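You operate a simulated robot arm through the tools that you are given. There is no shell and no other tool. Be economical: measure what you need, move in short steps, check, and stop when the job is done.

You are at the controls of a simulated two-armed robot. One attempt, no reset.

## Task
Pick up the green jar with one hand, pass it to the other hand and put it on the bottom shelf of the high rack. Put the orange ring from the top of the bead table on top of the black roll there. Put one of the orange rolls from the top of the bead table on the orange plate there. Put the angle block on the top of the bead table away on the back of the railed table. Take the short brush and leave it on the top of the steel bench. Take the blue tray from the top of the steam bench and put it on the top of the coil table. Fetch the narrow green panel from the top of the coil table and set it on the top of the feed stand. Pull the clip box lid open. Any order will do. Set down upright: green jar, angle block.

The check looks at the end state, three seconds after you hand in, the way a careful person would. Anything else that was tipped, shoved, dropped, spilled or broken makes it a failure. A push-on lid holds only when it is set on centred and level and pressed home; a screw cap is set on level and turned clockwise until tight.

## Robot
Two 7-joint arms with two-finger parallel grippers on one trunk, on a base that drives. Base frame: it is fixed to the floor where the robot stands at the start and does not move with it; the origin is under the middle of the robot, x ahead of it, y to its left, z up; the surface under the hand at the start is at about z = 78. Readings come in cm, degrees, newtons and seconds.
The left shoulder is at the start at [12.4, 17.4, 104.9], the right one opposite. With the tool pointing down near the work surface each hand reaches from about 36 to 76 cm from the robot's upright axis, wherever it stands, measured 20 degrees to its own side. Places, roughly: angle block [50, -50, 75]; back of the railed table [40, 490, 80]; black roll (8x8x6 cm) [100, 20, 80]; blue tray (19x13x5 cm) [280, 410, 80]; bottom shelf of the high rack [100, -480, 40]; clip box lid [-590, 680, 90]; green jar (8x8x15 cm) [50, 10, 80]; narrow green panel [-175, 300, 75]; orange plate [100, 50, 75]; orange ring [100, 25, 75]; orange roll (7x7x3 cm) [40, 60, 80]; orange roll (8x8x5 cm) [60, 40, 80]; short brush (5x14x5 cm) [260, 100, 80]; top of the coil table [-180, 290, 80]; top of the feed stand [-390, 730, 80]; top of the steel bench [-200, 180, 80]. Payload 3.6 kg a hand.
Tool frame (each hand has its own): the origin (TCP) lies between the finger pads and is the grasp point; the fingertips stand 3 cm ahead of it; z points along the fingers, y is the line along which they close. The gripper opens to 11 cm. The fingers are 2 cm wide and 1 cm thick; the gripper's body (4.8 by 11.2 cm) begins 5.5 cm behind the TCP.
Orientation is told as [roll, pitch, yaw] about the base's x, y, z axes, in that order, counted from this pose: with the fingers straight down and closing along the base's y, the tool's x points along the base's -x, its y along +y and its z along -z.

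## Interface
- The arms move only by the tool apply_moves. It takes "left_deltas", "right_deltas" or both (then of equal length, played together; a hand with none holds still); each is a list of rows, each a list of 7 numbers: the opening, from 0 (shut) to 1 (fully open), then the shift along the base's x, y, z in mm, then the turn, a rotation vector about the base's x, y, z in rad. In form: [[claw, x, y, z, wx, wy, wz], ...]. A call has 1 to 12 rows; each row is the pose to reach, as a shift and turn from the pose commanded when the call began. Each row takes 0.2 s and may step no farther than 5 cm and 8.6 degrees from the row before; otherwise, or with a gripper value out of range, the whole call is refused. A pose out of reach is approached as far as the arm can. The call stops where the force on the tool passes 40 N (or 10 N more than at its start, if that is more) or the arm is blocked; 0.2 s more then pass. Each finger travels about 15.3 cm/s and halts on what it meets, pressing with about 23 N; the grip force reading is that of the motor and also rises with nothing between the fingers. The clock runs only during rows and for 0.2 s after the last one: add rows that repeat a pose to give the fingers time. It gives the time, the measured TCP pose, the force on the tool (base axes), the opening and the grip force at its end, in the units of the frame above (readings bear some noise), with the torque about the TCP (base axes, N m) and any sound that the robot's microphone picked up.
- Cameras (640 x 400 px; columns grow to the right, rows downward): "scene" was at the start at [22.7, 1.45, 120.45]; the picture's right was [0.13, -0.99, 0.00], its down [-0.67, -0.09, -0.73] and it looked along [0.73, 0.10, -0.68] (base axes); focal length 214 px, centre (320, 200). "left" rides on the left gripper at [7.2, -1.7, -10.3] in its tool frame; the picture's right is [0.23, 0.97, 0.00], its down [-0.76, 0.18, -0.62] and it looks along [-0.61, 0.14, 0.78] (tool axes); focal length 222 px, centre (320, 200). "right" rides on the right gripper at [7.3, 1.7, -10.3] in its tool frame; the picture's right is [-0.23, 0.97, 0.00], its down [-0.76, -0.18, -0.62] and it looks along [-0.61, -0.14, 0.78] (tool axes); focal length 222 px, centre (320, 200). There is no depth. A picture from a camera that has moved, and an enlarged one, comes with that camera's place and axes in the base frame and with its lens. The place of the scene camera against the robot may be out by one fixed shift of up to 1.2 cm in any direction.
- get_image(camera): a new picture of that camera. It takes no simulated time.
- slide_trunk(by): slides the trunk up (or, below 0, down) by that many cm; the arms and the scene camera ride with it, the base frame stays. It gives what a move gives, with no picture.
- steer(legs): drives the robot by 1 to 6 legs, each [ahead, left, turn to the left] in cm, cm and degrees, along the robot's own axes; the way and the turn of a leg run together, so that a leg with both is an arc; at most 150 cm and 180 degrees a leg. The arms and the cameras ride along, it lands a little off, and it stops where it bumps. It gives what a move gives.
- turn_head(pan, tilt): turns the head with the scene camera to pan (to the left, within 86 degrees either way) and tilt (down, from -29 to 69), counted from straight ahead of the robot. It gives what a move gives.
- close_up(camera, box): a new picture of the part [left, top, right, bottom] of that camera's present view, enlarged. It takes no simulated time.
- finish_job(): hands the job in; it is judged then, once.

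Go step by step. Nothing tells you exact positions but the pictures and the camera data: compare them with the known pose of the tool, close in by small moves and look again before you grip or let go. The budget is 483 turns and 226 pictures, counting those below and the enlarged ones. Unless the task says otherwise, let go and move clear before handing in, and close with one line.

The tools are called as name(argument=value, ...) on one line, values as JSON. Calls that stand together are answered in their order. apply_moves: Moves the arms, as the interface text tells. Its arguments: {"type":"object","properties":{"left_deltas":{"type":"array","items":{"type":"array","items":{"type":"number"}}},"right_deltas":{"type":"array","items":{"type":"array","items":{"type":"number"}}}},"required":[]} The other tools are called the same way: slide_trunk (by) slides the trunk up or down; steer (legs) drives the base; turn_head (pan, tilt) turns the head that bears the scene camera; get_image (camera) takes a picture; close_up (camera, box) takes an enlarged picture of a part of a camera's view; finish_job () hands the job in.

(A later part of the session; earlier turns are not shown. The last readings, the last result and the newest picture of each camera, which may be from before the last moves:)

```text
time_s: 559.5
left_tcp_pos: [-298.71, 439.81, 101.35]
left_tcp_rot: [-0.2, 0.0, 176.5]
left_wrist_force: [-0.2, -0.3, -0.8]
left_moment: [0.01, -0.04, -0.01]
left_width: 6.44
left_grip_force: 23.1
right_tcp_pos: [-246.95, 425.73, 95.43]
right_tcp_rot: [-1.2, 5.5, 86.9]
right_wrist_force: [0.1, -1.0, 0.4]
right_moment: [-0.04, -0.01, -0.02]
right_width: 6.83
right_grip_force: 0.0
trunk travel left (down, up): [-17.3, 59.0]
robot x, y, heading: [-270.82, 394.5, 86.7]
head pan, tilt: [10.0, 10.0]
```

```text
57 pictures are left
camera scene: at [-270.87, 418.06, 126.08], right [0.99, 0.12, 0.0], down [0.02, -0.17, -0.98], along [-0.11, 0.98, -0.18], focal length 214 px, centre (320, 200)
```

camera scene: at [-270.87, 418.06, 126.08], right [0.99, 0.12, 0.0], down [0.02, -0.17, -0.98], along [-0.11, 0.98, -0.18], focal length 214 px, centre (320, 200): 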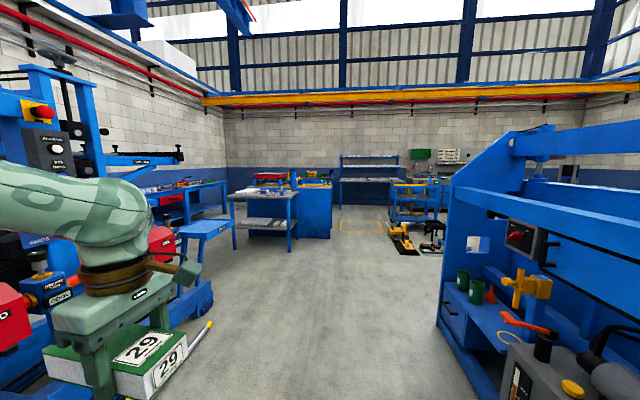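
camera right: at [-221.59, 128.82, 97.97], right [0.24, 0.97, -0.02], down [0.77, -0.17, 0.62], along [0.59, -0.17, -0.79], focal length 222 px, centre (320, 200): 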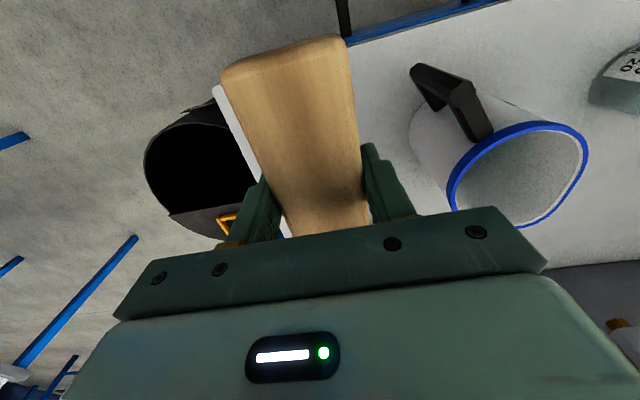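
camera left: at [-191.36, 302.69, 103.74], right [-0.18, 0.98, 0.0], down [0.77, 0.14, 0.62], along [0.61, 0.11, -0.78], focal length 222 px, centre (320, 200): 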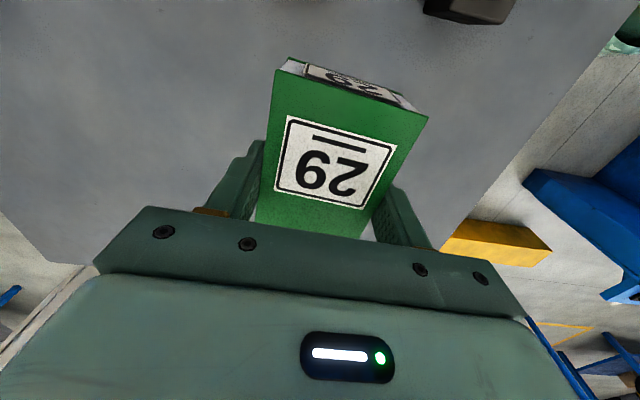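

The feed stand is the grey-topped table near [−386,710]. I'll drive up x≈−271 to y≈630, then shift left.

steer(legs=[[0, 0, 3.4], [130, 0, 0], [95, 0, 0], [0, 50, 0]])

turn_head(pan=15, tilt=28)

get_image(camera="scene")

```text
time_s: 573.5
left_tcp_pos: [-358.51, 657.89, 101.22]
left_tcp_rot: [-0.2, 0.0, -178.1]
left_wrist_force: [-0.5, -0.2, -0.4]
left_moment: [-0.01, -0.04, -0.02]
left_width: 6.49
left_grip_force: 23.5
right_tcp_pos: [-305.51, 648.89, 95.42]
right_tcp_rot: [-1.2, 5.5, 92.5]
right_wrist_force: [0.1, -0.5, -0.3]
right_moment: [0.02, -0.02, 0.02]
right_width: 6.84
right_grip_force: 0.0
trunk travel left (down, up): [-17.3, 59.0]
robot x, y, heading: [-325.99, 615.48, 91.9]
head pan, tilt: [10.0, 10.0]
```

```text
time_s: 574.3
left_tcp_pos: [-358.4, 657.86, 101.22]
left_tcp_rot: [-0.1, 0.0, -178.0]
left_wrist_force: [0.2, 0.4, -1.0]
left_moment: [0.03, 0.02, 0.02]
left_width: 6.46
left_grip_force: 23.4
right_tcp_pos: [-305.48, 648.92, 95.41]
right_tcp_rot: [-1.3, 5.6, 92.4]
right_wrist_force: [0.2, -0.9, -0.9]
right_moment: [0.01, 0.04, 0.0]
right_width: 6.83
right_grip_force: 0.1
trunk travel left (down, up): [-17.3, 59.0]
robot x, y, heading: [-326.15, 615.03, 92.0]
head pan, tilt: [15.0, 28.0]
```

```text
56 pictures are left
camera scene: at [-329.2, 638.61, 123.18], right [0.96, 0.29, 0.0], down [0.14, -0.45, -0.88], along [-0.26, 0.84, -0.47], focal length 214 px, centre (320, 200)
```

scene: 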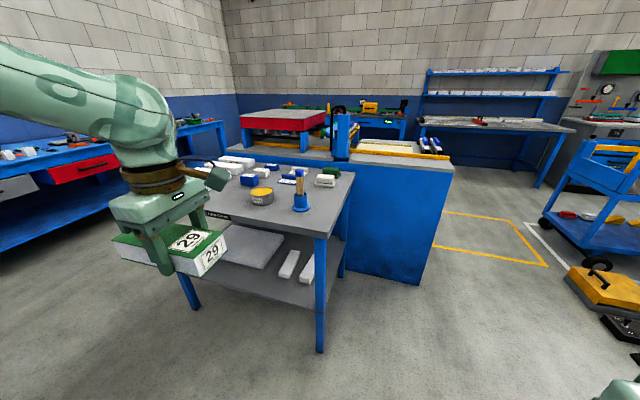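

Feed stand has a free front strip near its right end (x −380…−348, y 698–710). I'll drive to [−341,655] and bring the panel over it.

steer(legs=[[0, 0, -2], [38, 14, 0]])

turn_head(pan=15, tilt=45)

get_image(camera="scene")

get_image(camera="left")

```text
time_s: 577.2
left_tcp_pos: [-371.44, 696.88, 101.21]
left_tcp_rot: [-0.1, 0.0, -179.5]
left_wrist_force: [0.3, 0.7, -0.9]
left_moment: [0.02, -0.06, 0.02]
left_width: 6.45
left_grip_force: 22.8
right_tcp_pos: [-318.68, 686.35, 95.39]
right_tcp_rot: [-1.2, 5.6, 91.0]
right_wrist_force: [0.3, 0.0, -0.5]
right_moment: [-0.02, 0.01, -0.02]
right_width: 6.82
right_grip_force: 0.0
trunk travel left (down, up): [-17.3, 59.0]
robot x, y, heading: [-340.1, 653.09, 90.8]
head pan, tilt: [15.0, 28.0]
```

```text
time_s: 578.0
left_tcp_pos: [-371.45, 696.85, 101.26]
left_tcp_rot: [-0.2, 0.0, -179.5]
left_wrist_force: [0.8, -1.0, -1.1]
left_moment: [-0.03, 0.0, 0.0]
left_width: 6.46
left_grip_force: 22.9
right_tcp_pos: [-318.75, 686.28, 95.45]
right_tcp_rot: [-1.3, 5.6, 90.9]
right_wrist_force: [-0.4, -0.4, 0.9]
right_moment: [-0.01, -0.04, 0.01]
right_width: 6.82
right_grip_force: 0.1
trunk travel left (down, up): [-17.3, 59.0]
robot x, y, heading: [-340.02, 653.74, 90.6]
head pan, tilt: [15.0, 45.0]
```

```text
55 pictures are left
camera scene: at [-342.45, 675.74, 120.6], right [0.96, 0.27, 0.0], down [0.19, -0.68, -0.71], along [-0.19, 0.68, -0.71], focal length 214 px, centre (320, 200)
```

scene: 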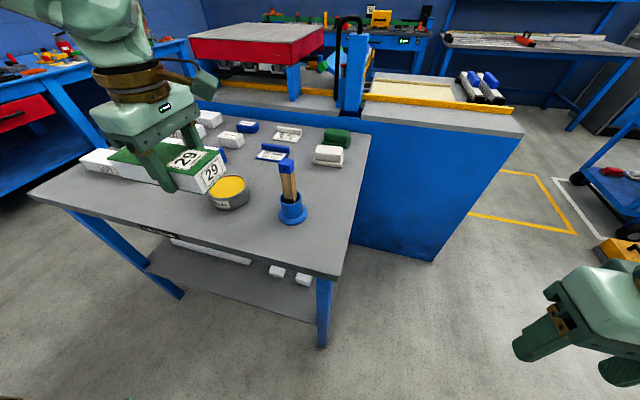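

```text
54 pictures are left
camera left: at [-364.06, 698.37, 111.53], right [0.24, -0.97, 0.0], down [-0.76, -0.19, 0.62], along [-0.61, -0.14, -0.78], focal length 222 px, centre (320, 200)
```

left: 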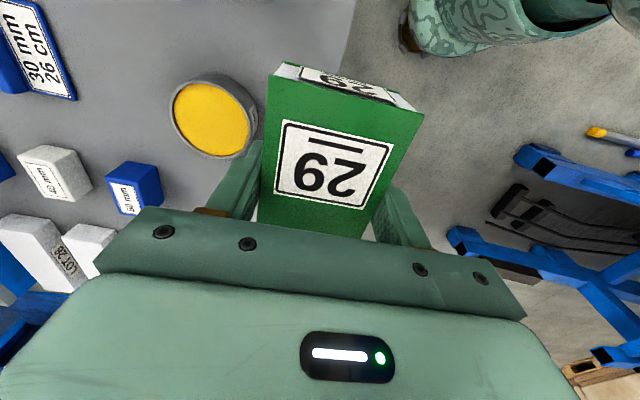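

The strip in front of tape and cup is too tight; better is right of the cup (x −356…−344), panel lengthwise along y. I'll shift the base right 10 cm, raise and rotate the hand −90° over that spot.

steer(legs=[[0, -10, -0.6]])

apply_moves(left_deltas=[[0, 0, -5, 30, 0, 0, 0], [0, 0, -10, 60, 0, 0, -0.14], [0, 10, -10, 60, 0, 0, -0.28], [0, 20, -10, 60, 0, 0, -0.42], [0, 30, -5, 60, 0, 0, -0.56], [0, 40, 0, 60, 0, 0, -0.7], [0, 50, 10, 60, 0, 0, -0.84], [0, 60, 20, 60, 0, 0, -0.98], [0, 70, 30, 60, 0, 0, -1.12], [0, 80, 40, 60, 0, 0, -1.26], [0, 95, 60, 60, 0, 0, -1.4], [0, 110, 80, 55, 0, 0, -1.54]])

get_image(camera="left")

get_image(camera="scene")

```text
time_s: 579.2
left_tcp_pos: [-360.45, 697.14, 101.26]
left_tcp_rot: [-0.2, -0.2, 179.8]
left_wrist_force: [-0.5, 0.3, -0.4]
left_moment: [-0.05, -0.02, 0.02]
left_width: 6.41
left_grip_force: 23.1
right_tcp_pos: [-307.74, 686.15, 95.53]
right_tcp_rot: [-1.1, 5.6, 90.3]
right_wrist_force: [-0.2, 0.5, -0.1]
right_moment: [0.0, 0.03, 0.0]
right_width: 6.83
right_grip_force: 0.0
trunk travel left (down, up): [-17.3, 59.0]
robot x, y, heading: [-329.93, 653.03, 90.1]
head pan, tilt: [15.0, 45.0]
```

```text
time_s: 581.8
left_tcp_pos: [-349.54, 705.21, 106.47]
left_tcp_rot: [-0.2, 0.0, 91.5]
left_wrist_force: [0.4, 0.3, -1.6]
left_moment: [0.01, 0.01, 0.0]
left_width: 6.44
left_grip_force: 22.9
left hand out of reach, approached as far as the arm can: row 2, 3, 4, 5, 6
right_tcp_pos: [-307.98, 686.13, 95.41]
right_tcp_rot: [-1.2, 5.5, 90.2]
right_wrist_force: [-0.2, 0.3, -0.5]
right_moment: [0.02, -0.01, -0.03]
right_width: 6.83
right_grip_force: 0.0
trunk travel left (down, up): [-17.3, 59.0]
robot x, y, heading: [-329.67, 653.8, 90.0]
head pan, tilt: [15.0, 45.0]
```

```text
53 pictures are left
camera left: at [-347.56, 697.88, 116.76], right [-0.97, -0.25, 0.0], down [-0.2, 0.76, 0.62], along [-0.15, 0.6, -0.78], focal length 222 px, centre (320, 200)
```

left: 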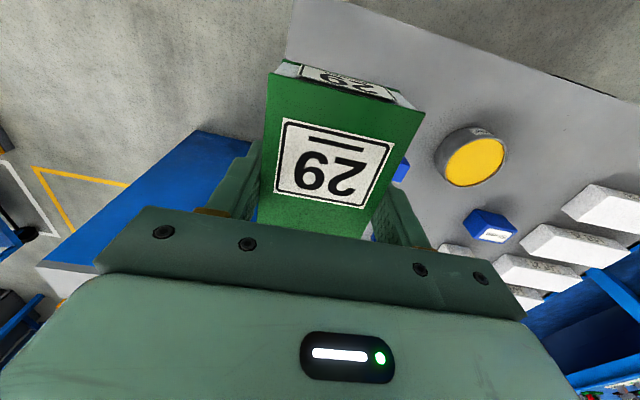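

```text
52 pictures are left
camera scene: at [-331.84, 675.87, 120.58], right [0.97, 0.26, 0.0], down [0.18, -0.68, -0.71], along [-0.18, 0.68, -0.71], focal length 214 px, centre (320, 200)
```

scene: 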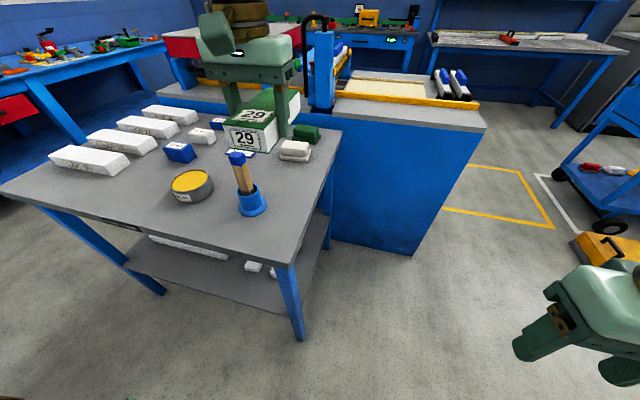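

Good alignment; the spot between cup and right edge is centred at x≈−350. Lower to z≈86 and check.

apply_moves(left_deltas=[[0, -6, 0, -45, 0, 0, 0], [0, -6, 0, -90, 0, 0, 0], [0, -6, 0, -135, 0, 0, 0], [0, -6, 0, -180, 0, 0, 0], [0, -6, 0, -205, 0, 0, 0]])

close_up(camera="scene", box=[160, 90, 360, 270])

```text
time_s: 583.0
left_tcp_pos: [-350.05, 705.34, 86.43]
left_tcp_rot: [-0.2, 0.0, 91.6]
left_wrist_force: [0.7, -0.3, -1.0]
left_moment: [0.0, 0.01, -0.01]
left_width: 6.45
left_grip_force: 23.3
right_tcp_pos: [-307.91, 686.16, 95.44]
right_tcp_rot: [-1.2, 5.6, 90.2]
right_wrist_force: [-0.2, 0.6, 0.1]
right_moment: [-0.01, 0.02, -0.01]
right_width: 6.82
right_grip_force: 0.1
trunk travel left (down, up): [-17.3, 59.0]
robot x, y, heading: [-329.72, 653.43, 90.2]
head pan, tilt: [15.0, 45.0]
```

```text
2.22 times, centred on (260, 180) of scene
camera zoom: at [-331.86, 675.84, 120.59], right [0.97, 0.26, 0.0], down [0.18, -0.68, -0.71], along [-0.18, 0.68, -0.71], focal length 477 px, centre (453, 244)
```

zoom: 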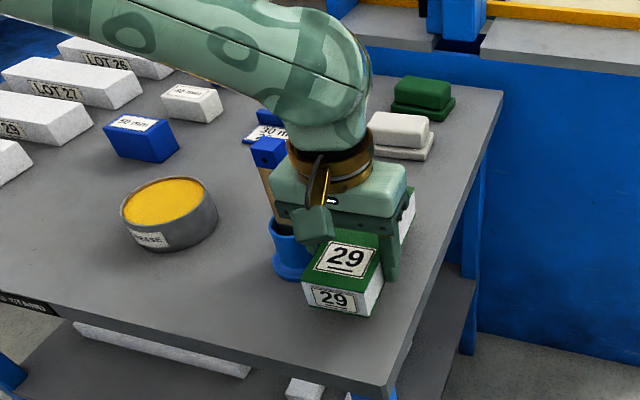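

It's rather close to the cup; shift 12 mm right, then lower until contact.

apply_moves(left_deltas=[[0, 12, 0, 0, 0, 0, 0], [0, 12, 0, -25, 0, 0, 0], [0, 12, 0, -45, 0, 0, 0], [0, 12, 0, -55, 0, 0, 0], [0, 12, 0, -62, 0, 0, 0], [0, 12, 0, -68, 0, 0, 0], [0, 12, 0, -74, 0, 0, 0], [0, 12, 0, -79, 0, 0, 0], [0, 12, 0, -84, 0, 0, 0]])

get_image(camera="left")

```text
time_s: 583.7
left_tcp_pos: [-349.08, 705.11, 83.05]
left_tcp_rot: [-0.2, -0.3, 91.5]
left_wrist_force: [-0.3, -10.3, 12.6]
left_moment: [-0.48, 0.52, 0.45]
left_width: 6.44
left_grip_force: 22.5
right_tcp_pos: [-308.06, 686.14, 95.56]
right_tcp_rot: [-1.3, 5.5, 90.3]
right_wrist_force: [-0.2, 0.7, -0.5]
right_moment: [-0.01, 0.02, -0.04]
right_width: 6.81
right_grip_force: 0.0
trunk travel left (down, up): [-17.3, 59.0]
robot x, y, heading: [-330.03, 653.23, 90.0]
head pan, tilt: [15.0, 45.0]
stopped in row 3 (left hand): the force on the tool passed its limit at 54 N (the readings are from after the stop); the commanded pose is now the measured one
```

```text
50 pictures are left
camera left: at [-347.02, 697.72, 93.3], right [-0.97, -0.25, 0.0], down [-0.2, 0.75, 0.63], along [-0.16, 0.61, -0.78], focal length 222 px, centre (320, 200)
```

left: 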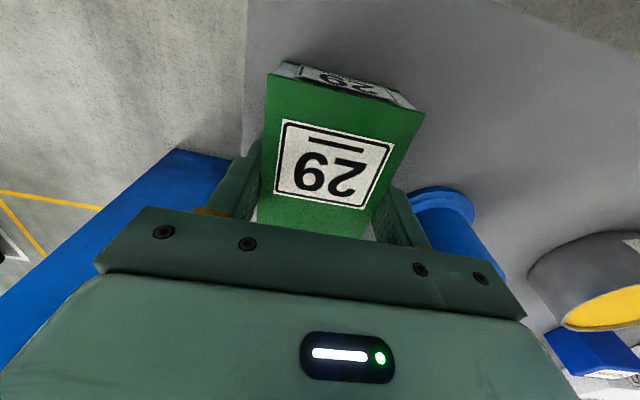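

Contact at z≈83. I'll check that it's the table top.

close_up(camera="scene", box=[210, 120, 330, 240])

```text
3.33 times, centred on (270, 180) of scene
camera zoom: at [-331.87, 675.64, 120.66], right [0.97, 0.26, 0.0], down [0.18, -0.68, -0.71], along [-0.18, 0.68, -0.71], focal length 715 px, centre (487, 267)
```

zoom: 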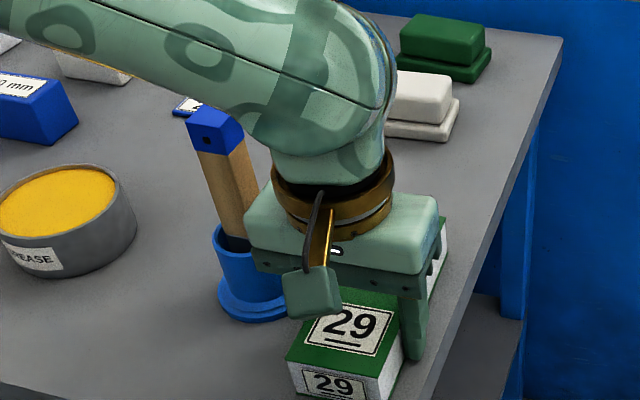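

Panel is on the stand. Release with a small opening and lift straight up.

apply_moves(left_deltas=[[0.62, 0, 0, 1, 0, 0, 0], [0.68, 0, 0, 1, 0, 0, 0], [0.7, 0, 0, 1, 0, 0, 0], [0.7, 0, 0, 40, 0, 0, 0], [0.7, 0, 0, 85, 0, 0, 0], [0.7, 0, 0, 130, 0, 0, 0], [0.7, 0, 0, 170, 0, 0, 0]])

close_up(camera="scene", box=[200, 110, 340, 250])

```text
time_s: 585.3
left_tcp_pos: [-349.22, 705.23, 100.07]
left_tcp_rot: [-0.2, -0.3, 91.5]
left_wrist_force: [0.8, -0.9, 0.4]
left_moment: [0.0, 0.01, -0.03]
left_width: 7.69
left_grip_force: 0.0
right_tcp_pos: [-308.07, 686.19, 95.46]
right_tcp_rot: [-1.1, 5.6, 90.1]
right_wrist_force: [0.0, -0.5, 0.3]
right_moment: [-0.03, -0.01, 0.01]
right_width: 6.85
right_grip_force: 0.0
trunk travel left (down, up): [-17.3, 59.0]
robot x, y, heading: [-329.74, 653.66, 90.1]
head pan, tilt: [15.0, 45.0]
```

```text
2.86 times, centred on (270, 180) of scene
camera zoom: at [-331.89, 675.79, 120.6], right [0.97, 0.26, 0.0], down [0.18, -0.68, -0.71], along [-0.18, 0.68, -0.71], focal length 613 px, centre (463, 257)
```

zoom: 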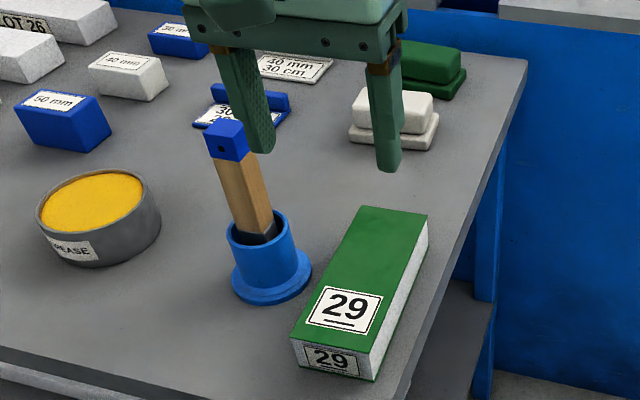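

Panel placed well. Last: the clip box at ≈[−590,680]. I'll retract, back off and look to the left.

apply_moves(left_deltas=[[0.7, 0, -30, 20, 0, 0, 0], [0.7, 0, -60, 20, 0, 0, 0], [0.7, 0, -90, 20, 0, 0, 0]])

steer(legs=[[-20, 0, 0]])

turn_head(pan=70, tilt=12)

get_image(camera="scene")

```text
time_s: 586.1
left_tcp_pos: [-349.3, 696.4, 101.8]
left_tcp_rot: [-0.2, -0.5, 91.4]
left_wrist_force: [0.7, -0.5, 0.6]
left_moment: [0.04, 0.02, 0.03]
left_width: 7.72
left_grip_force: 0.1
right_tcp_pos: [-307.92, 686.17, 95.38]
right_tcp_rot: [-1.2, 5.6, 90.3]
right_wrist_force: [-0.7, -0.2, 0.7]
right_moment: [0.04, -0.02, 0.02]
right_width: 6.82
right_grip_force: 0.1
trunk travel left (down, up): [-17.3, 59.0]
robot x, y, heading: [-329.75, 653.34, 89.8]
head pan, tilt: [15.0, 45.0]
```

```text
time_s: 587.7
left_tcp_pos: [-349.37, 676.59, 101.79]
left_tcp_rot: [-0.3, -0.3, 91.5]
left_wrist_force: [-0.2, 0.0, 0.6]
left_moment: [0.0, -0.01, 0.0]
left_width: 7.7
left_grip_force: 0.1
right_tcp_pos: [-307.93, 666.35, 95.45]
right_tcp_rot: [-1.2, 5.5, 90.3]
right_wrist_force: [-0.2, 0.9, -1.1]
right_moment: [0.06, 0.03, -0.02]
right_width: 6.8
right_grip_force: 0.1
trunk travel left (down, up): [-17.3, 59.0]
robot x, y, heading: [-329.97, 633.07, 89.7]
head pan, tilt: [15.0, 45.0]
```

```text
time_s: 589.0
left_tcp_pos: [-349.49, 676.68, 101.73]
left_tcp_rot: [-0.1, -0.2, 91.5]
left_wrist_force: [-0.8, -0.6, 0.3]
left_moment: [0.01, 0.0, -0.04]
left_width: 7.68
left_grip_force: 0.1
right_tcp_pos: [-308.0, 666.42, 95.37]
right_tcp_rot: [-1.1, 5.6, 90.3]
right_wrist_force: [0.6, -0.5, -0.4]
right_moment: [0.01, 0.04, 0.04]
right_width: 6.81
right_grip_force: 0.0
trunk travel left (down, up): [-17.3, 59.0]
robot x, y, heading: [-329.68, 633.61, 89.6]
head pan, tilt: [70.0, 12.0]
```

```text
47 pictures are left
camera scene: at [-338.54, 651.38, 125.77], right [0.34, 0.94, 0.0], down [0.2, -0.07, -0.98], along [-0.92, 0.33, -0.21], focal length 214 px, centre (320, 200)
```

scene: 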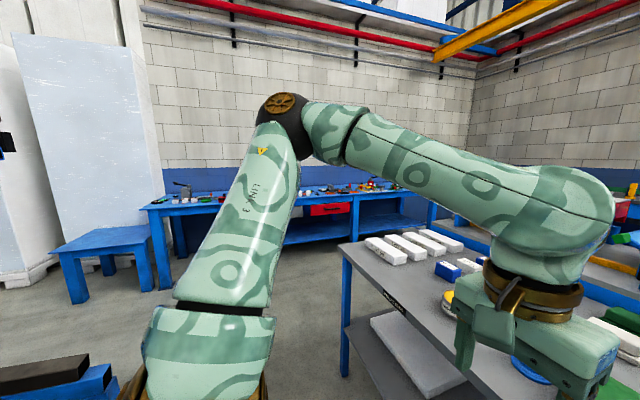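

I'll enlarge the west bench area.

close_up(camera="scene", box=[150, 150, 430, 260])

```text
2.29 times, centred on (290, 205) of scene
camera zoom: at [-338.54, 651.38, 125.77], right [0.34, 0.94, 0.0], down [0.2, -0.07, -0.98], along [-0.92, 0.33, -0.21], focal length 490 px, centre (389, 189)
```

zoom: 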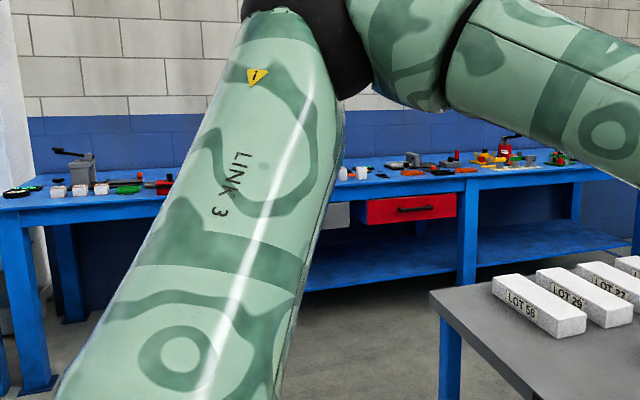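

I'll raise the trunk a bit, strafe west along the corridor to x≈−480, then face the west bench.

slide_trunk(by=8)

steer(legs=[[8, 0, 0], [0, 145, 0], [0, 0, 90]])

turn_head(pan=0, tilt=28)

get_image(camera="scene")

```text
time_s: 590.1
left_tcp_pos: [-349.3, 676.72, 109.61]
left_tcp_rot: [-0.2, -0.2, 91.5]
left_wrist_force: [0.3, 0.2, 0.8]
left_moment: [0.01, -0.01, 0.02]
left_width: 7.69
left_grip_force: 0.0
right_tcp_pos: [-307.98, 666.46, 103.36]
right_tcp_rot: [-1.3, 5.6, 90.1]
right_wrist_force: [-0.2, -0.4, -0.2]
right_moment: [0.01, -0.01, -0.02]
right_width: 6.84
right_grip_force: 0.0
trunk travel left (down, up): [-25.3, 51.0]
robot x, y, heading: [-329.59, 633.65, 90.0]
head pan, tilt: [70.0, 12.0]
```

```text
time_s: 601.7
left_tcp_pos: [-515.62, 624.84, 109.66]
left_tcp_rot: [-0.2, -0.2, -179.7]
left_wrist_force: [0.7, 0.5, -0.5]
left_moment: [-0.04, 0.01, 0.02]
left_width: 7.72
left_grip_force: 0.1
right_tcp_pos: [-504.45, 665.86, 103.36]
right_tcp_rot: [-1.3, 5.6, 178.9]
right_wrist_force: [-0.4, 0.0, 0.5]
right_moment: [-0.04, 0.0, -0.01]
right_width: 6.82
right_grip_force: 0.1
trunk travel left (down, up): [-25.3, 51.0]
robot x, y, heading: [-472.02, 643.3, 178.9]
head pan, tilt: [70.0, 12.0]
```

```text
time_s: 603.1
left_tcp_pos: [-515.54, 624.77, 109.72]
left_tcp_rot: [-0.1, -0.3, -179.8]
left_wrist_force: [-0.3, 0.3, -0.3]
left_moment: [0.01, -0.02, 0.02]
left_width: 7.7
left_grip_force: 0.1
right_tcp_pos: [-504.41, 665.91, 103.45]
right_tcp_rot: [-1.2, 5.6, 178.8]
right_wrist_force: [0.2, 0.4, 0.0]
right_moment: [0.01, -0.01, 0.01]
right_width: 6.83
right_grip_force: 0.0
trunk travel left (down, up): [-25.3, 51.0]
robot x, y, heading: [-472.06, 643.26, 178.7]
head pan, tilt: [0.0, 28.0]
```

```text
45 pictures are left
camera scene: at [-491.25, 644.1, 131.52], right [0.02, 1.0, 0.0], down [0.47, -0.01, -0.88], along [-0.88, 0.02, -0.47], focal length 214 px, centre (320, 200)
```

scene: 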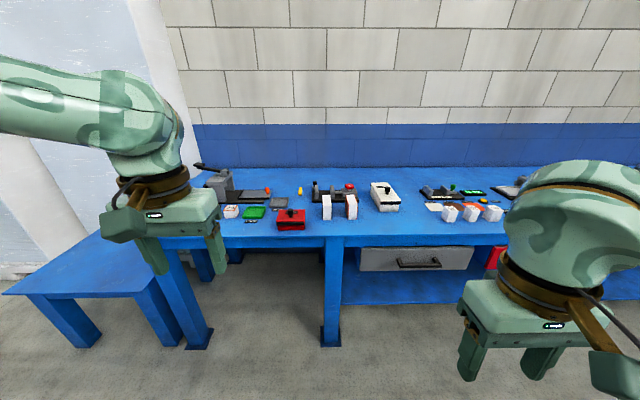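

close_up(camera="scene", box=[190, 160, 410, 250])

close_up(camera="scene", box=[350, 160, 530, 250])

```text
2.91 times, centred on (300, 205) of scene
camera zoom: at [-491.25, 644.1, 131.52], right [0.02, 1.0, 0.0], down [0.47, -0.01, -0.88], along [-0.88, 0.02, -0.47], focal length 624 px, centre (378, 186)
```

zoom: 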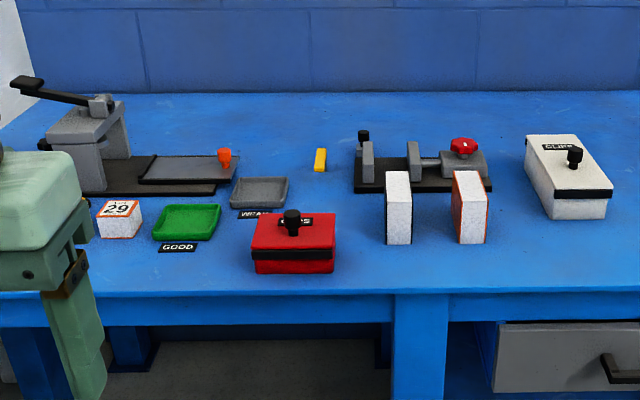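

```text
3.56 times, centred on (440, 205) of scene
camera zoom: at [-491.25, 644.1, 131.52], right [0.02, 1.0, 0.0], down [0.47, -0.01, -0.88], along [-0.88, 0.02, -0.47], focal length 763 px, centre (-107, 182)
```

zoom: 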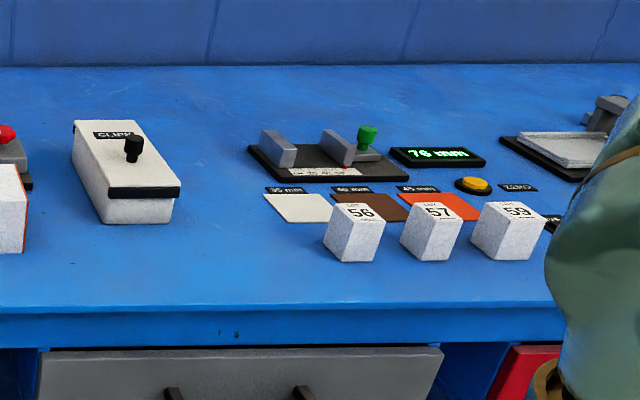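

The white box labelled CLIPS with a black knob is the clip box (knob ≈[−582,678]). I'll drive up so the right hand comes over it and look closely.

steer(legs=[[0, 0, 1.2], [40, -15, 0]])

apply_moves(right_deltas=[[1, 0, 0, 0, 0, -0.05, 0], [1, -20, 0, 20, 0, -0.1, 0], [1, -50, 0, 30, 0, -0.1, 0]])

get_image(camera="right")

turn_head(pan=-15, tilt=40)

get_image(camera="scene")

```text
time_s: 606.1
left_tcp_pos: [-554.85, 640.16, 109.67]
left_tcp_rot: [-0.2, -0.3, -179.3]
left_wrist_force: [-0.7, -0.5, -0.9]
left_moment: [-0.04, 0.0, 0.01]
left_width: 7.72
left_grip_force: 0.1
right_tcp_pos: [-543.99, 681.4, 103.5]
right_tcp_rot: [-1.2, 5.6, 179.4]
right_wrist_force: [0.1, 0.4, 0.0]
right_moment: [-0.01, 0.0, 0.0]
right_width: 6.81
right_grip_force: 0.1
trunk travel left (down, up): [-25.3, 51.0]
robot x, y, heading: [-511.57, 658.9, 179.3]
head pan, tilt: [0.0, 28.0]
```

```text
time_s: 606.9
left_tcp_pos: [-555.02, 640.21, 109.56]
left_tcp_rot: [-0.1, -0.3, -179.3]
left_wrist_force: [-0.1, -0.5, 0.3]
left_moment: [0.01, -0.01, 0.01]
left_width: 7.72
left_grip_force: 0.1
right_tcp_pos: [-548.96, 681.46, 106.24]
right_tcp_rot: [-1.4, 11.4, 179.4]
right_wrist_force: [0.1, -0.5, 0.3]
right_moment: [-0.03, -0.04, 0.0]
right_width: 11.01
right_grip_force: 0.1
trunk travel left (down, up): [-25.3, 51.0]
robot x, y, heading: [-511.69, 659.26, 179.2]
head pan, tilt: [0.0, 28.0]
```

```text
42 pictures are left
camera right: at [-543.8, 679.39, 117.72], right [-0.23, -0.97, -0.07], down [-0.87, 0.17, 0.46], along [-0.44, 0.16, -0.88], focal length 222 px, centre (320, 200)
```

right: 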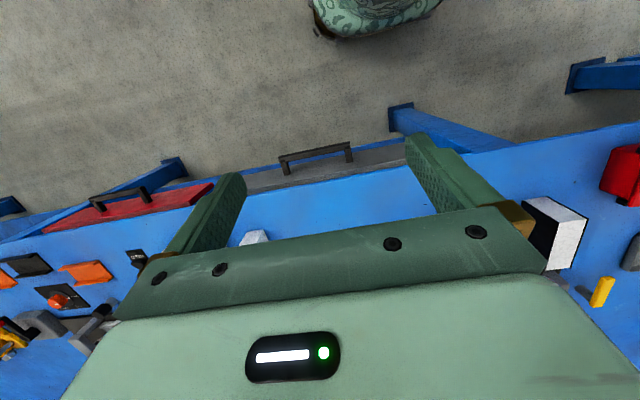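

```text
time_s: 607.6
left_tcp_pos: [-554.78, 640.19, 109.66]
left_tcp_rot: [-0.2, -0.2, -179.3]
left_wrist_force: [0.4, -0.1, -0.9]
left_moment: [0.01, 0.03, 0.0]
left_width: 7.69
left_grip_force: 0.0
right_tcp_pos: [-548.87, 681.39, 106.24]
right_tcp_rot: [-1.3, 11.3, 179.4]
right_wrist_force: [0.1, 0.4, 1.0]
right_moment: [0.03, 0.04, 0.01]
right_width: 11.0
right_grip_force: 0.0
trunk travel left (down, up): [-25.3, 51.0]
robot x, y, heading: [-511.58, 658.95, 179.1]
head pan, tilt: [-15.0, 40.0]
```

```text
41 pictures are left
camera scene: at [-529.74, 661.87, 129.67], right [0.27, 0.96, 0.0], down [0.62, -0.17, -0.77], along [-0.74, 0.21, -0.64], focal length 214 px, centre (320, 200)
```

scene: 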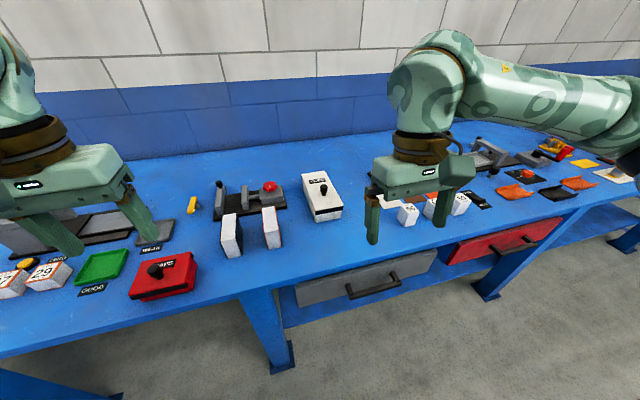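

I'll enlarge the clip box.

close_up(camera="scene", box=[280, 155, 370, 230])

```text
5.33 times, centred on (325, 192) of scene
camera zoom: at [-529.74, 661.87, 129.67], right [0.27, 0.96, 0.0], down [0.62, -0.17, -0.77], along [-0.74, 0.21, -0.64], focal length 1144 px, centre (293, 240)
```

zoom: 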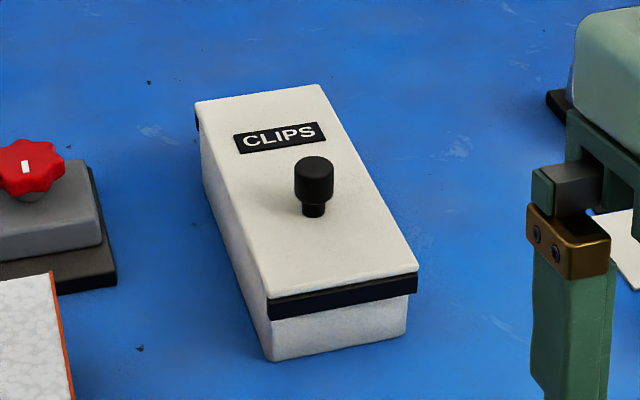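

The lid is hinged at the back (knob nearer the front). I'll drive 13 cm closer, level the right hand and hover near the knob.

steer(legs=[[13, 0, 0.8]])

apply_moves(right_deltas=[[0.5, -20, -8, -10, 0, 0.1, 0], [0.5, -55, -18, -25, 0, 0.2, 0], [0.5, -90, -24, -45, 0, 0.2, 0], [0.5, -125, -30, -60, 0, 0.2, 0], [0.5, -155, -30, -60, 0, 0.2, 0]])

get_image(camera="right")

```text
time_s: 608.9
left_tcp_pos: [-567.85, 639.82, 109.74]
left_tcp_rot: [-0.2, -0.3, -178.8]
left_wrist_force: [0.3, -0.9, -0.7]
left_moment: [-0.03, -0.06, 0.0]
left_width: 7.69
left_grip_force: 0.1
right_tcp_pos: [-562.29, 681.11, 106.24]
right_tcp_rot: [-1.2, 11.4, 179.9]
right_wrist_force: [-1.9, 0.2, 0.6]
right_moment: [-0.02, -0.05, 0.0]
right_width: 11.0
right_grip_force: 0.1
trunk travel left (down, up): [-25.3, 51.0]
robot x, y, heading: [-524.52, 659.25, 179.8]
head pan, tilt: [-15.0, 40.0]
```

```text
time_s: 610.1
left_tcp_pos: [-567.68, 639.87, 109.69]
left_tcp_rot: [-0.2, -0.3, -178.6]
left_wrist_force: [0.3, -0.1, 0.1]
left_moment: [-0.01, 0.01, 0.01]
left_width: 7.72
left_grip_force: 0.1
right_tcp_pos: [-577.6, 678.1, 100.44]
right_tcp_rot: [-1.3, -0.2, 179.9]
right_wrist_force: [0.6, 0.7, 0.2]
right_moment: [0.0, -0.01, -0.04]
right_width: 5.5
right_grip_force: 0.1
trunk travel left (down, up): [-25.3, 51.0]
robot x, y, heading: [-524.91, 659.55, 179.5]
head pan, tilt: [-15.0, 40.0]
```

```text
39 pictures are left
camera right: at [-570.09, 676.17, 110.68], right [-0.23, -0.97, -0.02], down [-0.76, 0.16, 0.63], along [-0.61, 0.16, -0.78], focal length 222 px, centre (320, 200)
```

right: 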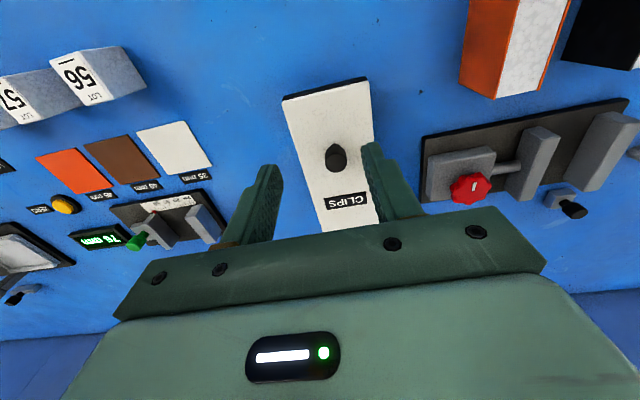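

Knob at ≈[−582,677.7]. I'll move over it and lower until the fingertips touch the lid.

apply_moves(right_deltas=[[0.5, -20, -3, -10, 0, 0, 0], [0.5, -40, -4, -30, 0, 0, 0], [0.5, -42, -4, -65, 0, 0, 0], [0.5, -42, -4, -85, 0, 0, 0]])

get_image(camera="right")

close_up(camera="scene", box=[260, 150, 380, 250])

```text
time_s: 611.1
left_tcp_pos: [-567.7, 639.85, 109.58]
left_tcp_rot: [-0.2, -0.3, -178.7]
left_wrist_force: [-0.5, 0.2, 0.6]
left_moment: [0.02, 0.02, -0.01]
left_width: 7.68
left_grip_force: 0.0
right_tcp_pos: [-581.72, 677.34, 91.8]
right_tcp_rot: [-1.3, -0.3, 180.0]
right_wrist_force: [0.0, 0.6, -1.0]
right_moment: [0.01, 0.05, 0.02]
right_width: 5.5
right_grip_force: 0.1
trunk travel left (down, up): [-25.3, 51.0]
robot x, y, heading: [-524.32, 659.34, 179.8]
head pan, tilt: [-15.0, 40.0]
```

```text
38 pictures are left
camera right: at [-574.41, 675.48, 101.96], right [-0.23, -0.97, -0.02], down [-0.76, 0.16, 0.63], along [-0.61, 0.16, -0.78], focal length 222 px, centre (320, 200)
```

right: 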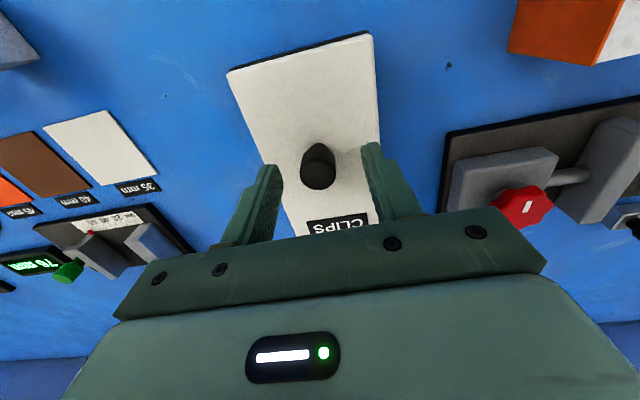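

```text
4.00 times, centred on (320, 200) of scene
camera zoom: at [-542.84, 661.8, 129.66], right [0.26, 0.96, 0.0], down [0.62, -0.17, -0.77], along [-0.74, 0.2, -0.64], focal length 858 px, centre (320, 200)
```

zoom: 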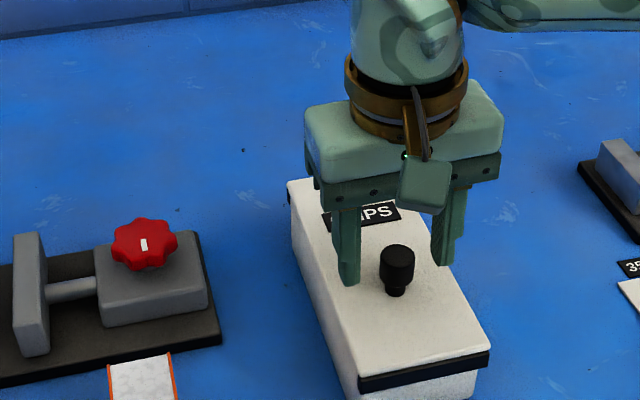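

Aligned within half a cm. Continue lowering in small steps to the lid.

apply_moves(right_deltas=[[0.5, -5, 4, -10, 0, 0, 0], [0.5, -5, 4, -20, 0, 0, 0], [0.5, -5, 4, -27, 0, 0, 0], [0.5, -5, 4, -34, 0, 0, 0], [0.5, -5, 4, -40, 0, 0, 0]])

close_up(camera="scene", box=[260, 150, 380, 250])

```text
time_s: 612.0
left_tcp_pos: [-567.46, 639.85, 109.82]
left_tcp_rot: [-0.2, -0.4, -178.8]
left_wrist_force: [0.5, 0.4, 0.5]
left_moment: [0.01, 0.02, -0.01]
left_width: 7.67
left_grip_force: 0.0
right_tcp_pos: [-582.37, 677.88, 89.69]
right_tcp_rot: [-0.7, -1.0, 179.9]
right_wrist_force: [12.0, 2.8, 21.8]
right_moment: [-0.59, -0.52, 0.37]
right_width: 5.31
right_grip_force: 0.1
trunk travel left (down, up): [-25.3, 51.0]
robot x, y, heading: [-524.47, 659.28, 179.4]
head pan, tilt: [-15.0, 40.0]
stopped in row 4 (right hand): the force on the tool passed its limit at 48 N (the readings are from after the stop); the commanded pose is now the measured one
```

```text
4.00 times, centred on (320, 200) of scene
camera zoom: at [-542.49, 661.88, 129.73], right [0.26, 0.96, 0.0], down [0.62, -0.17, -0.77], along [-0.74, 0.2, -0.64], focal length 858 px, centre (320, 200)
```

zoom: 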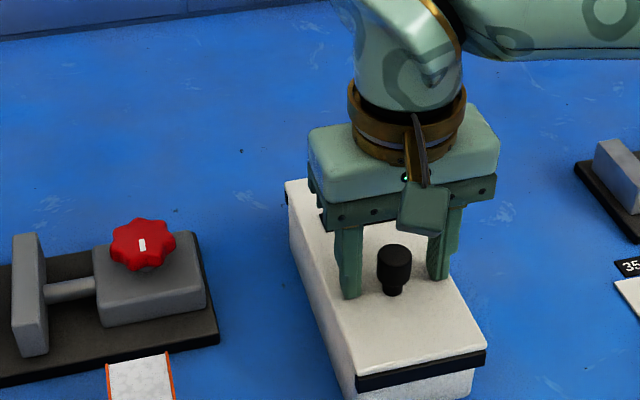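

The lid top is at z≈86.7. I'll rise slightly, close on the knob, and start lifting along the lid's arc (knob pivots between the pads).

apply_moves(right_deltas=[[0.5, 6, 0, 9, 0, 0, 0], [0.2, 6, 0, 9, 0, 0, 0], [0, 6, 0, 9, 0, 0, 0], [0, 6, 0, 9, 0, 0, 0], [0, 6, 0, 9, 0, 0, 0]])

apply_moves(right_deltas=[[0, -1, 0, 8, 0, 0, 0], [0, -3, 0, 17, 0, 0, 0], [0, -6, 0, 27, 0, 0, 0], [0, -10, 0, 37, 0, 0, 0]])

get_image(camera="scene")

```text
time_s: 613.2
left_tcp_pos: [-567.82, 639.92, 109.63]
left_tcp_rot: [-0.2, -0.3, -178.7]
left_wrist_force: [-0.2, -0.1, -0.2]
left_moment: [0.02, 0.03, 0.02]
left_width: 7.7
left_grip_force: 0.0
right_tcp_pos: [-582.02, 677.86, 90.0]
right_tcp_rot: [-0.9, -0.7, 180.1]
right_wrist_force: [-0.2, 0.8, -15.5]
right_moment: [-1.32, 1.03, -0.13]
right_width: 2.39
right_grip_force: 45.1
trunk travel left (down, up): [-25.3, 51.0]
robot x, y, heading: [-524.48, 659.22, 180.0]
head pan, tilt: [-15.0, 40.0]
```

```text
time_s: 613.7
left_tcp_pos: [-567.98, 639.88, 109.64]
left_tcp_rot: [-0.2, -0.1, -178.7]
left_wrist_force: [0.1, -0.2, 0.3]
left_moment: [0.04, -0.01, 0.01]
left_width: 7.68
left_grip_force: 0.0
right_tcp_pos: [-582.06, 678.01, 90.12]
right_tcp_rot: [-1.2, 0.0, -180.0]
right_wrist_force: [-9.3, 1.4, -19.6]
right_moment: [-1.21, 0.66, -0.05]
right_width: 2.41
right_grip_force: 45.3
trunk travel left (down, up): [-25.3, 51.0]
robot x, y, heading: [-524.9, 659.3, 179.7]
head pan, tilt: [-15.0, 40.0]
stopped in row 2 (right hand): the force on the tool passed its limit at 48 N (the readings are from after the stop); the commanded pose is now the measured one
```

```text
35 pictures are left
camera scene: at [-543.14, 661.86, 129.61], right [0.26, 0.96, 0.0], down [0.62, -0.17, -0.76], along [-0.74, 0.2, -0.65], focal length 214 px, centre (320, 200)
```

scene: 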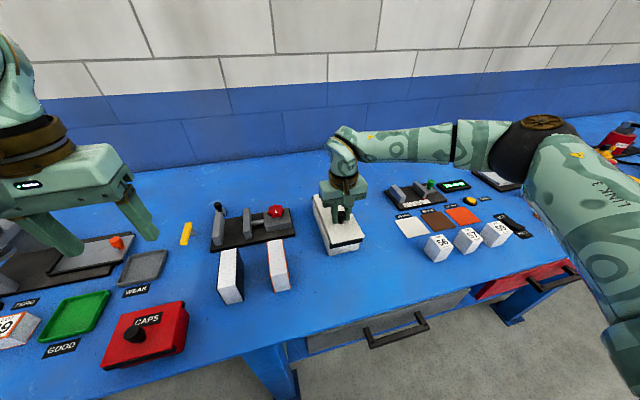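

Lifting is blocked at ~48 N, and the dark seams are only at the two ends, so this is probably a sliding lid. I'll try pulling it gently toward me (+x).

apply_moves(right_deltas=[[0, 0, 0, -2, 0, 0, 0], [0, 8, 0, -2, 0, 0, 0], [0, 16, 0, -2, 0, 0, 0], [0, 26, 0, -2, 0, 0, 0], [0, 36, 0, -2, 0, 0, 0]])

close_up(camera="scene", box=[270, 150, 410, 270])

```text
time_s: 614.3
left_tcp_pos: [-567.95, 639.83, 109.55]
left_tcp_rot: [-0.1, -0.2, -178.6]
left_wrist_force: [0.1, -0.5, 0.9]
left_moment: [-0.04, 0.01, 0.03]
left_width: 7.69
left_grip_force: 0.0
right_tcp_pos: [-582.0, 677.99, 90.12]
right_tcp_rot: [-1.1, -1.2, -179.8]
right_wrist_force: [-17.5, 0.9, -17.7]
right_moment: [-1.19, 1.4, -0.02]
right_width: 2.41
right_grip_force: 44.9
trunk travel left (down, up): [-25.3, 51.0]
robot x, y, heading: [-524.68, 658.87, 179.8]
head pan, tilt: [-15.0, 40.0]
stopped in row 3 (right hand): the force on the tool passed its limit at 43 N (the readings are from after the stop); the commanded pose is now the measured one
```

```text
3.33 times, centred on (340, 210) of scene
camera zoom: at [-543.25, 661.86, 129.59], right [0.26, 0.97, 0.0], down [0.62, -0.17, -0.76], along [-0.74, 0.2, -0.65], focal length 715 px, centre (253, 167)
```

zoom: 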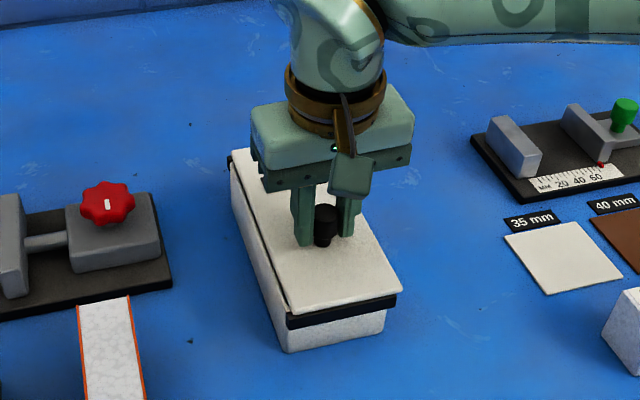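

A dark seam now shows along the lid's left long side, so it may be lifting there. I'll look closer.

close_up(camera="scene", box=[310, 190, 360, 250])

get_image(camera="right")

```text
6.67 times, centred on (335, 220) of scene
camera zoom: at [-543.25, 661.86, 129.59], right [0.26, 0.97, 0.0], down [0.62, -0.17, -0.76], along [-0.74, 0.2, -0.65], focal length 1430 px, centre (220, 67)
```

zoom: 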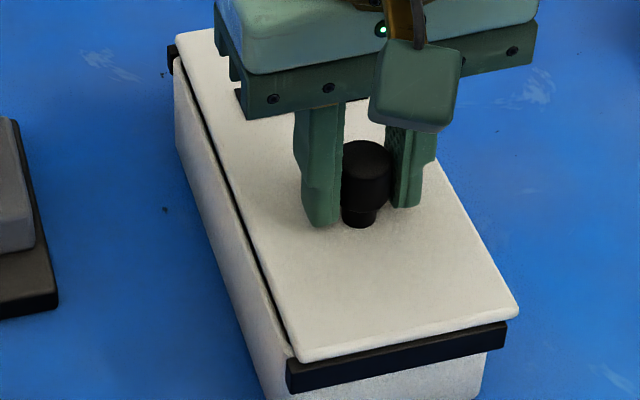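

```text
32 pictures are left
camera right: at [-574.39, 676.18, 100.21], right [-0.22, -0.97, -0.01], down [-0.75, 0.16, 0.64], along [-0.62, 0.15, -0.77], focal length 222 px, centre (320, 200)
```

right: 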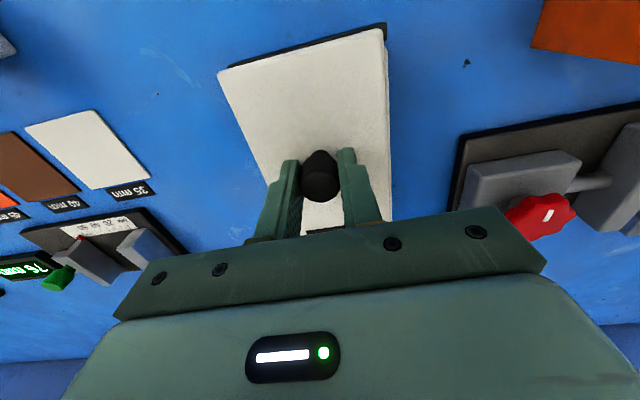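

The lid has shifted sideways (+y) relative to the black end strips: those strips are rails, so the lid slides along y. I'll relax the pull and slide it toward +y gently.

apply_moves(right_deltas=[[0, -3, 0, -3, 0, 0, 0], [0, -3, 5, -3, 0, 0, 0], [0, -3, 10, -3, 0, 0, 0], [0, -3, 16, -3, 0, 0, 0], [0, -3, 22, -3, 0, 0, 0]])

close_up(camera="scene", box=[290, 170, 390, 260])

```text
time_s: 615.5
left_tcp_pos: [-567.83, 639.8, 109.72]
left_tcp_rot: [-0.2, -0.2, -178.6]
left_wrist_force: [-0.2, -0.2, -0.7]
left_moment: [-0.02, -0.01, 0.01]
left_width: 7.71
left_grip_force: 0.2
right_tcp_pos: [-581.9, 680.08, 90.13]
right_tcp_rot: [-1.1, -1.0, -179.9]
right_wrist_force: [-9.2, -0.7, 0.7]
right_moment: [-1.26, -0.85, 0.18]
right_width: 2.39
right_grip_force: 44.9
trunk travel left (down, up): [-25.3, 51.0]
robot x, y, heading: [-524.74, 659.39, 179.8]
head pan, tilt: [-15.0, 40.0]
```

```text
4.44 times, centred on (340, 215) of scene
camera zoom: at [-542.97, 661.8, 129.66], right [0.26, 0.97, 0.0], down [0.62, -0.17, -0.77], along [-0.74, 0.2, -0.64], focal length 953 px, centre (231, 133)
```

zoom: 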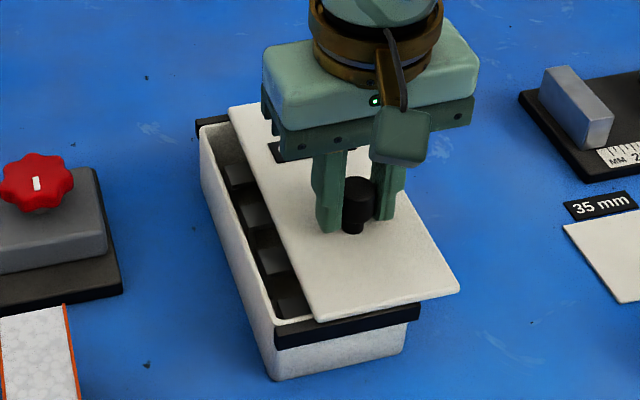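

The lid slides open smoothly toward +y. Continue further, watching for an end stop.

apply_moves(right_deltas=[[0, 0, 8, 0, 0, 0, 0], [0, 0, 16, 0, 0, 0, 0], [0, 0, 24, 0, 0, 0, 0], [0, 0, 32, 0, 0, 0, 0], [0, 0, 38, 0, 0, 0, 0]])

close_up(camera="scene", box=[290, 170, 410, 260])

```text
time_s: 616.7
left_tcp_pos: [-567.7, 639.79, 109.61]
left_tcp_rot: [-0.2, -0.3, -178.6]
left_wrist_force: [0.9, -0.2, 0.1]
left_moment: [-0.04, -0.01, 0.0]
left_width: 7.68
left_grip_force: 0.0
right_tcp_pos: [-581.99, 683.95, 90.04]
right_tcp_rot: [-1.1, -1.1, -179.8]
right_wrist_force: [-4.2, 0.0, -2.3]
right_moment: [-1.35, 0.58, -0.05]
right_width: 2.43
right_grip_force: 45.1
trunk travel left (down, up): [-25.3, 51.0]
robot x, y, heading: [-524.45, 659.22, 179.6]
head pan, tilt: [-15.0, 40.0]
```

```text
4.44 times, centred on (350, 215) of scene
camera zoom: at [-542.93, 661.83, 129.65], right [0.26, 0.96, 0.0], down [0.62, -0.17, -0.77], along [-0.74, 0.2, -0.64], focal length 953 px, centre (187, 133)
```

zoom: 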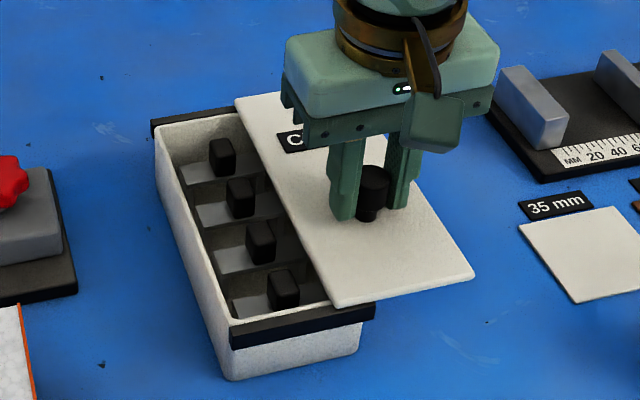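

About 75% open and still free. Continue slowly to find the stop.

apply_moves(right_deltas=[[0, 0, 5, 0, 0, 0, 0], [0, 0, 10, 0, 0, 0, 0], [0, 0, 15, 0, 0, 0, 0], [0, 0, 20, 0, 0, 0, 0]])

close_up(camera="scene", box=[290, 170, 410, 260])

```text
time_s: 617.7
left_tcp_pos: [-567.56, 639.74, 109.65]
left_tcp_rot: [-0.2, -0.3, -178.7]
left_wrist_force: [-0.7, -1.3, 0.3]
left_moment: [0.0, -0.01, -0.03]
left_width: 7.7
left_grip_force: 0.0
right_tcp_pos: [-581.93, 686.05, 90.18]
right_tcp_rot: [-1.1, -1.0, -179.8]
right_wrist_force: [-2.3, -0.5, 5.0]
right_moment: [-1.38, -0.33, 0.06]
right_width: 2.42
right_grip_force: 45.1
trunk travel left (down, up): [-25.3, 51.0]
robot x, y, heading: [-524.44, 659.05, 179.9]
head pan, tilt: [-15.0, 40.0]
```

```text
4.44 times, centred on (350, 215) of scene
camera zoom: at [-542.85, 661.8, 129.67], right [0.26, 0.96, 0.0], down [0.62, -0.17, -0.77], along [-0.74, 0.2, -0.64], focal length 953 px, centre (187, 133)
```

zoom: 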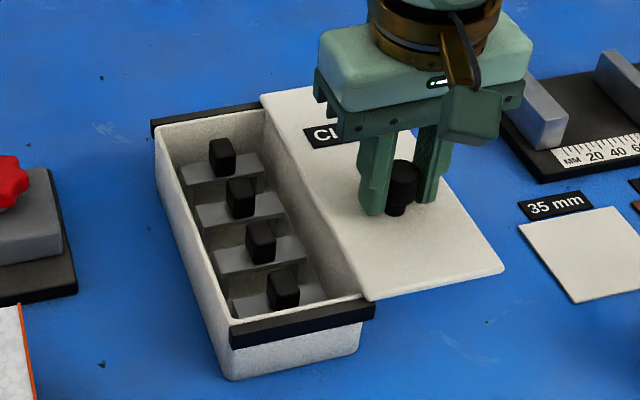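

The box is fully uncovered. Before releasing I'll test that the lid is still held by its rails with a small upward tug.

apply_moves(right_deltas=[[0, 0, 0, 4, 0, 0, 0], [0, 0, 0, 8, 0, 0, 0]])

```text
time_s: 618.3
left_tcp_pos: [-568.06, 639.93, 109.44]
left_tcp_rot: [0.0, -0.1, -178.6]
left_wrist_force: [-0.1, 0.2, 0.1]
left_moment: [0.02, 0.0, -0.03]
left_width: 7.7
left_grip_force: 0.1
right_tcp_pos: [-581.99, 686.26, 90.17]
right_tcp_rot: [-1.3, -0.5, -179.9]
right_wrist_force: [-1.9, -1.0, -37.7]
right_moment: [-1.23, 0.72, -0.09]
right_width: 2.41
right_grip_force: 44.6
trunk travel left (down, up): [-25.3, 51.0]
robot x, y, heading: [-524.31, 659.08, 179.6]
head pan, tilt: [-15.0, 40.0]
```

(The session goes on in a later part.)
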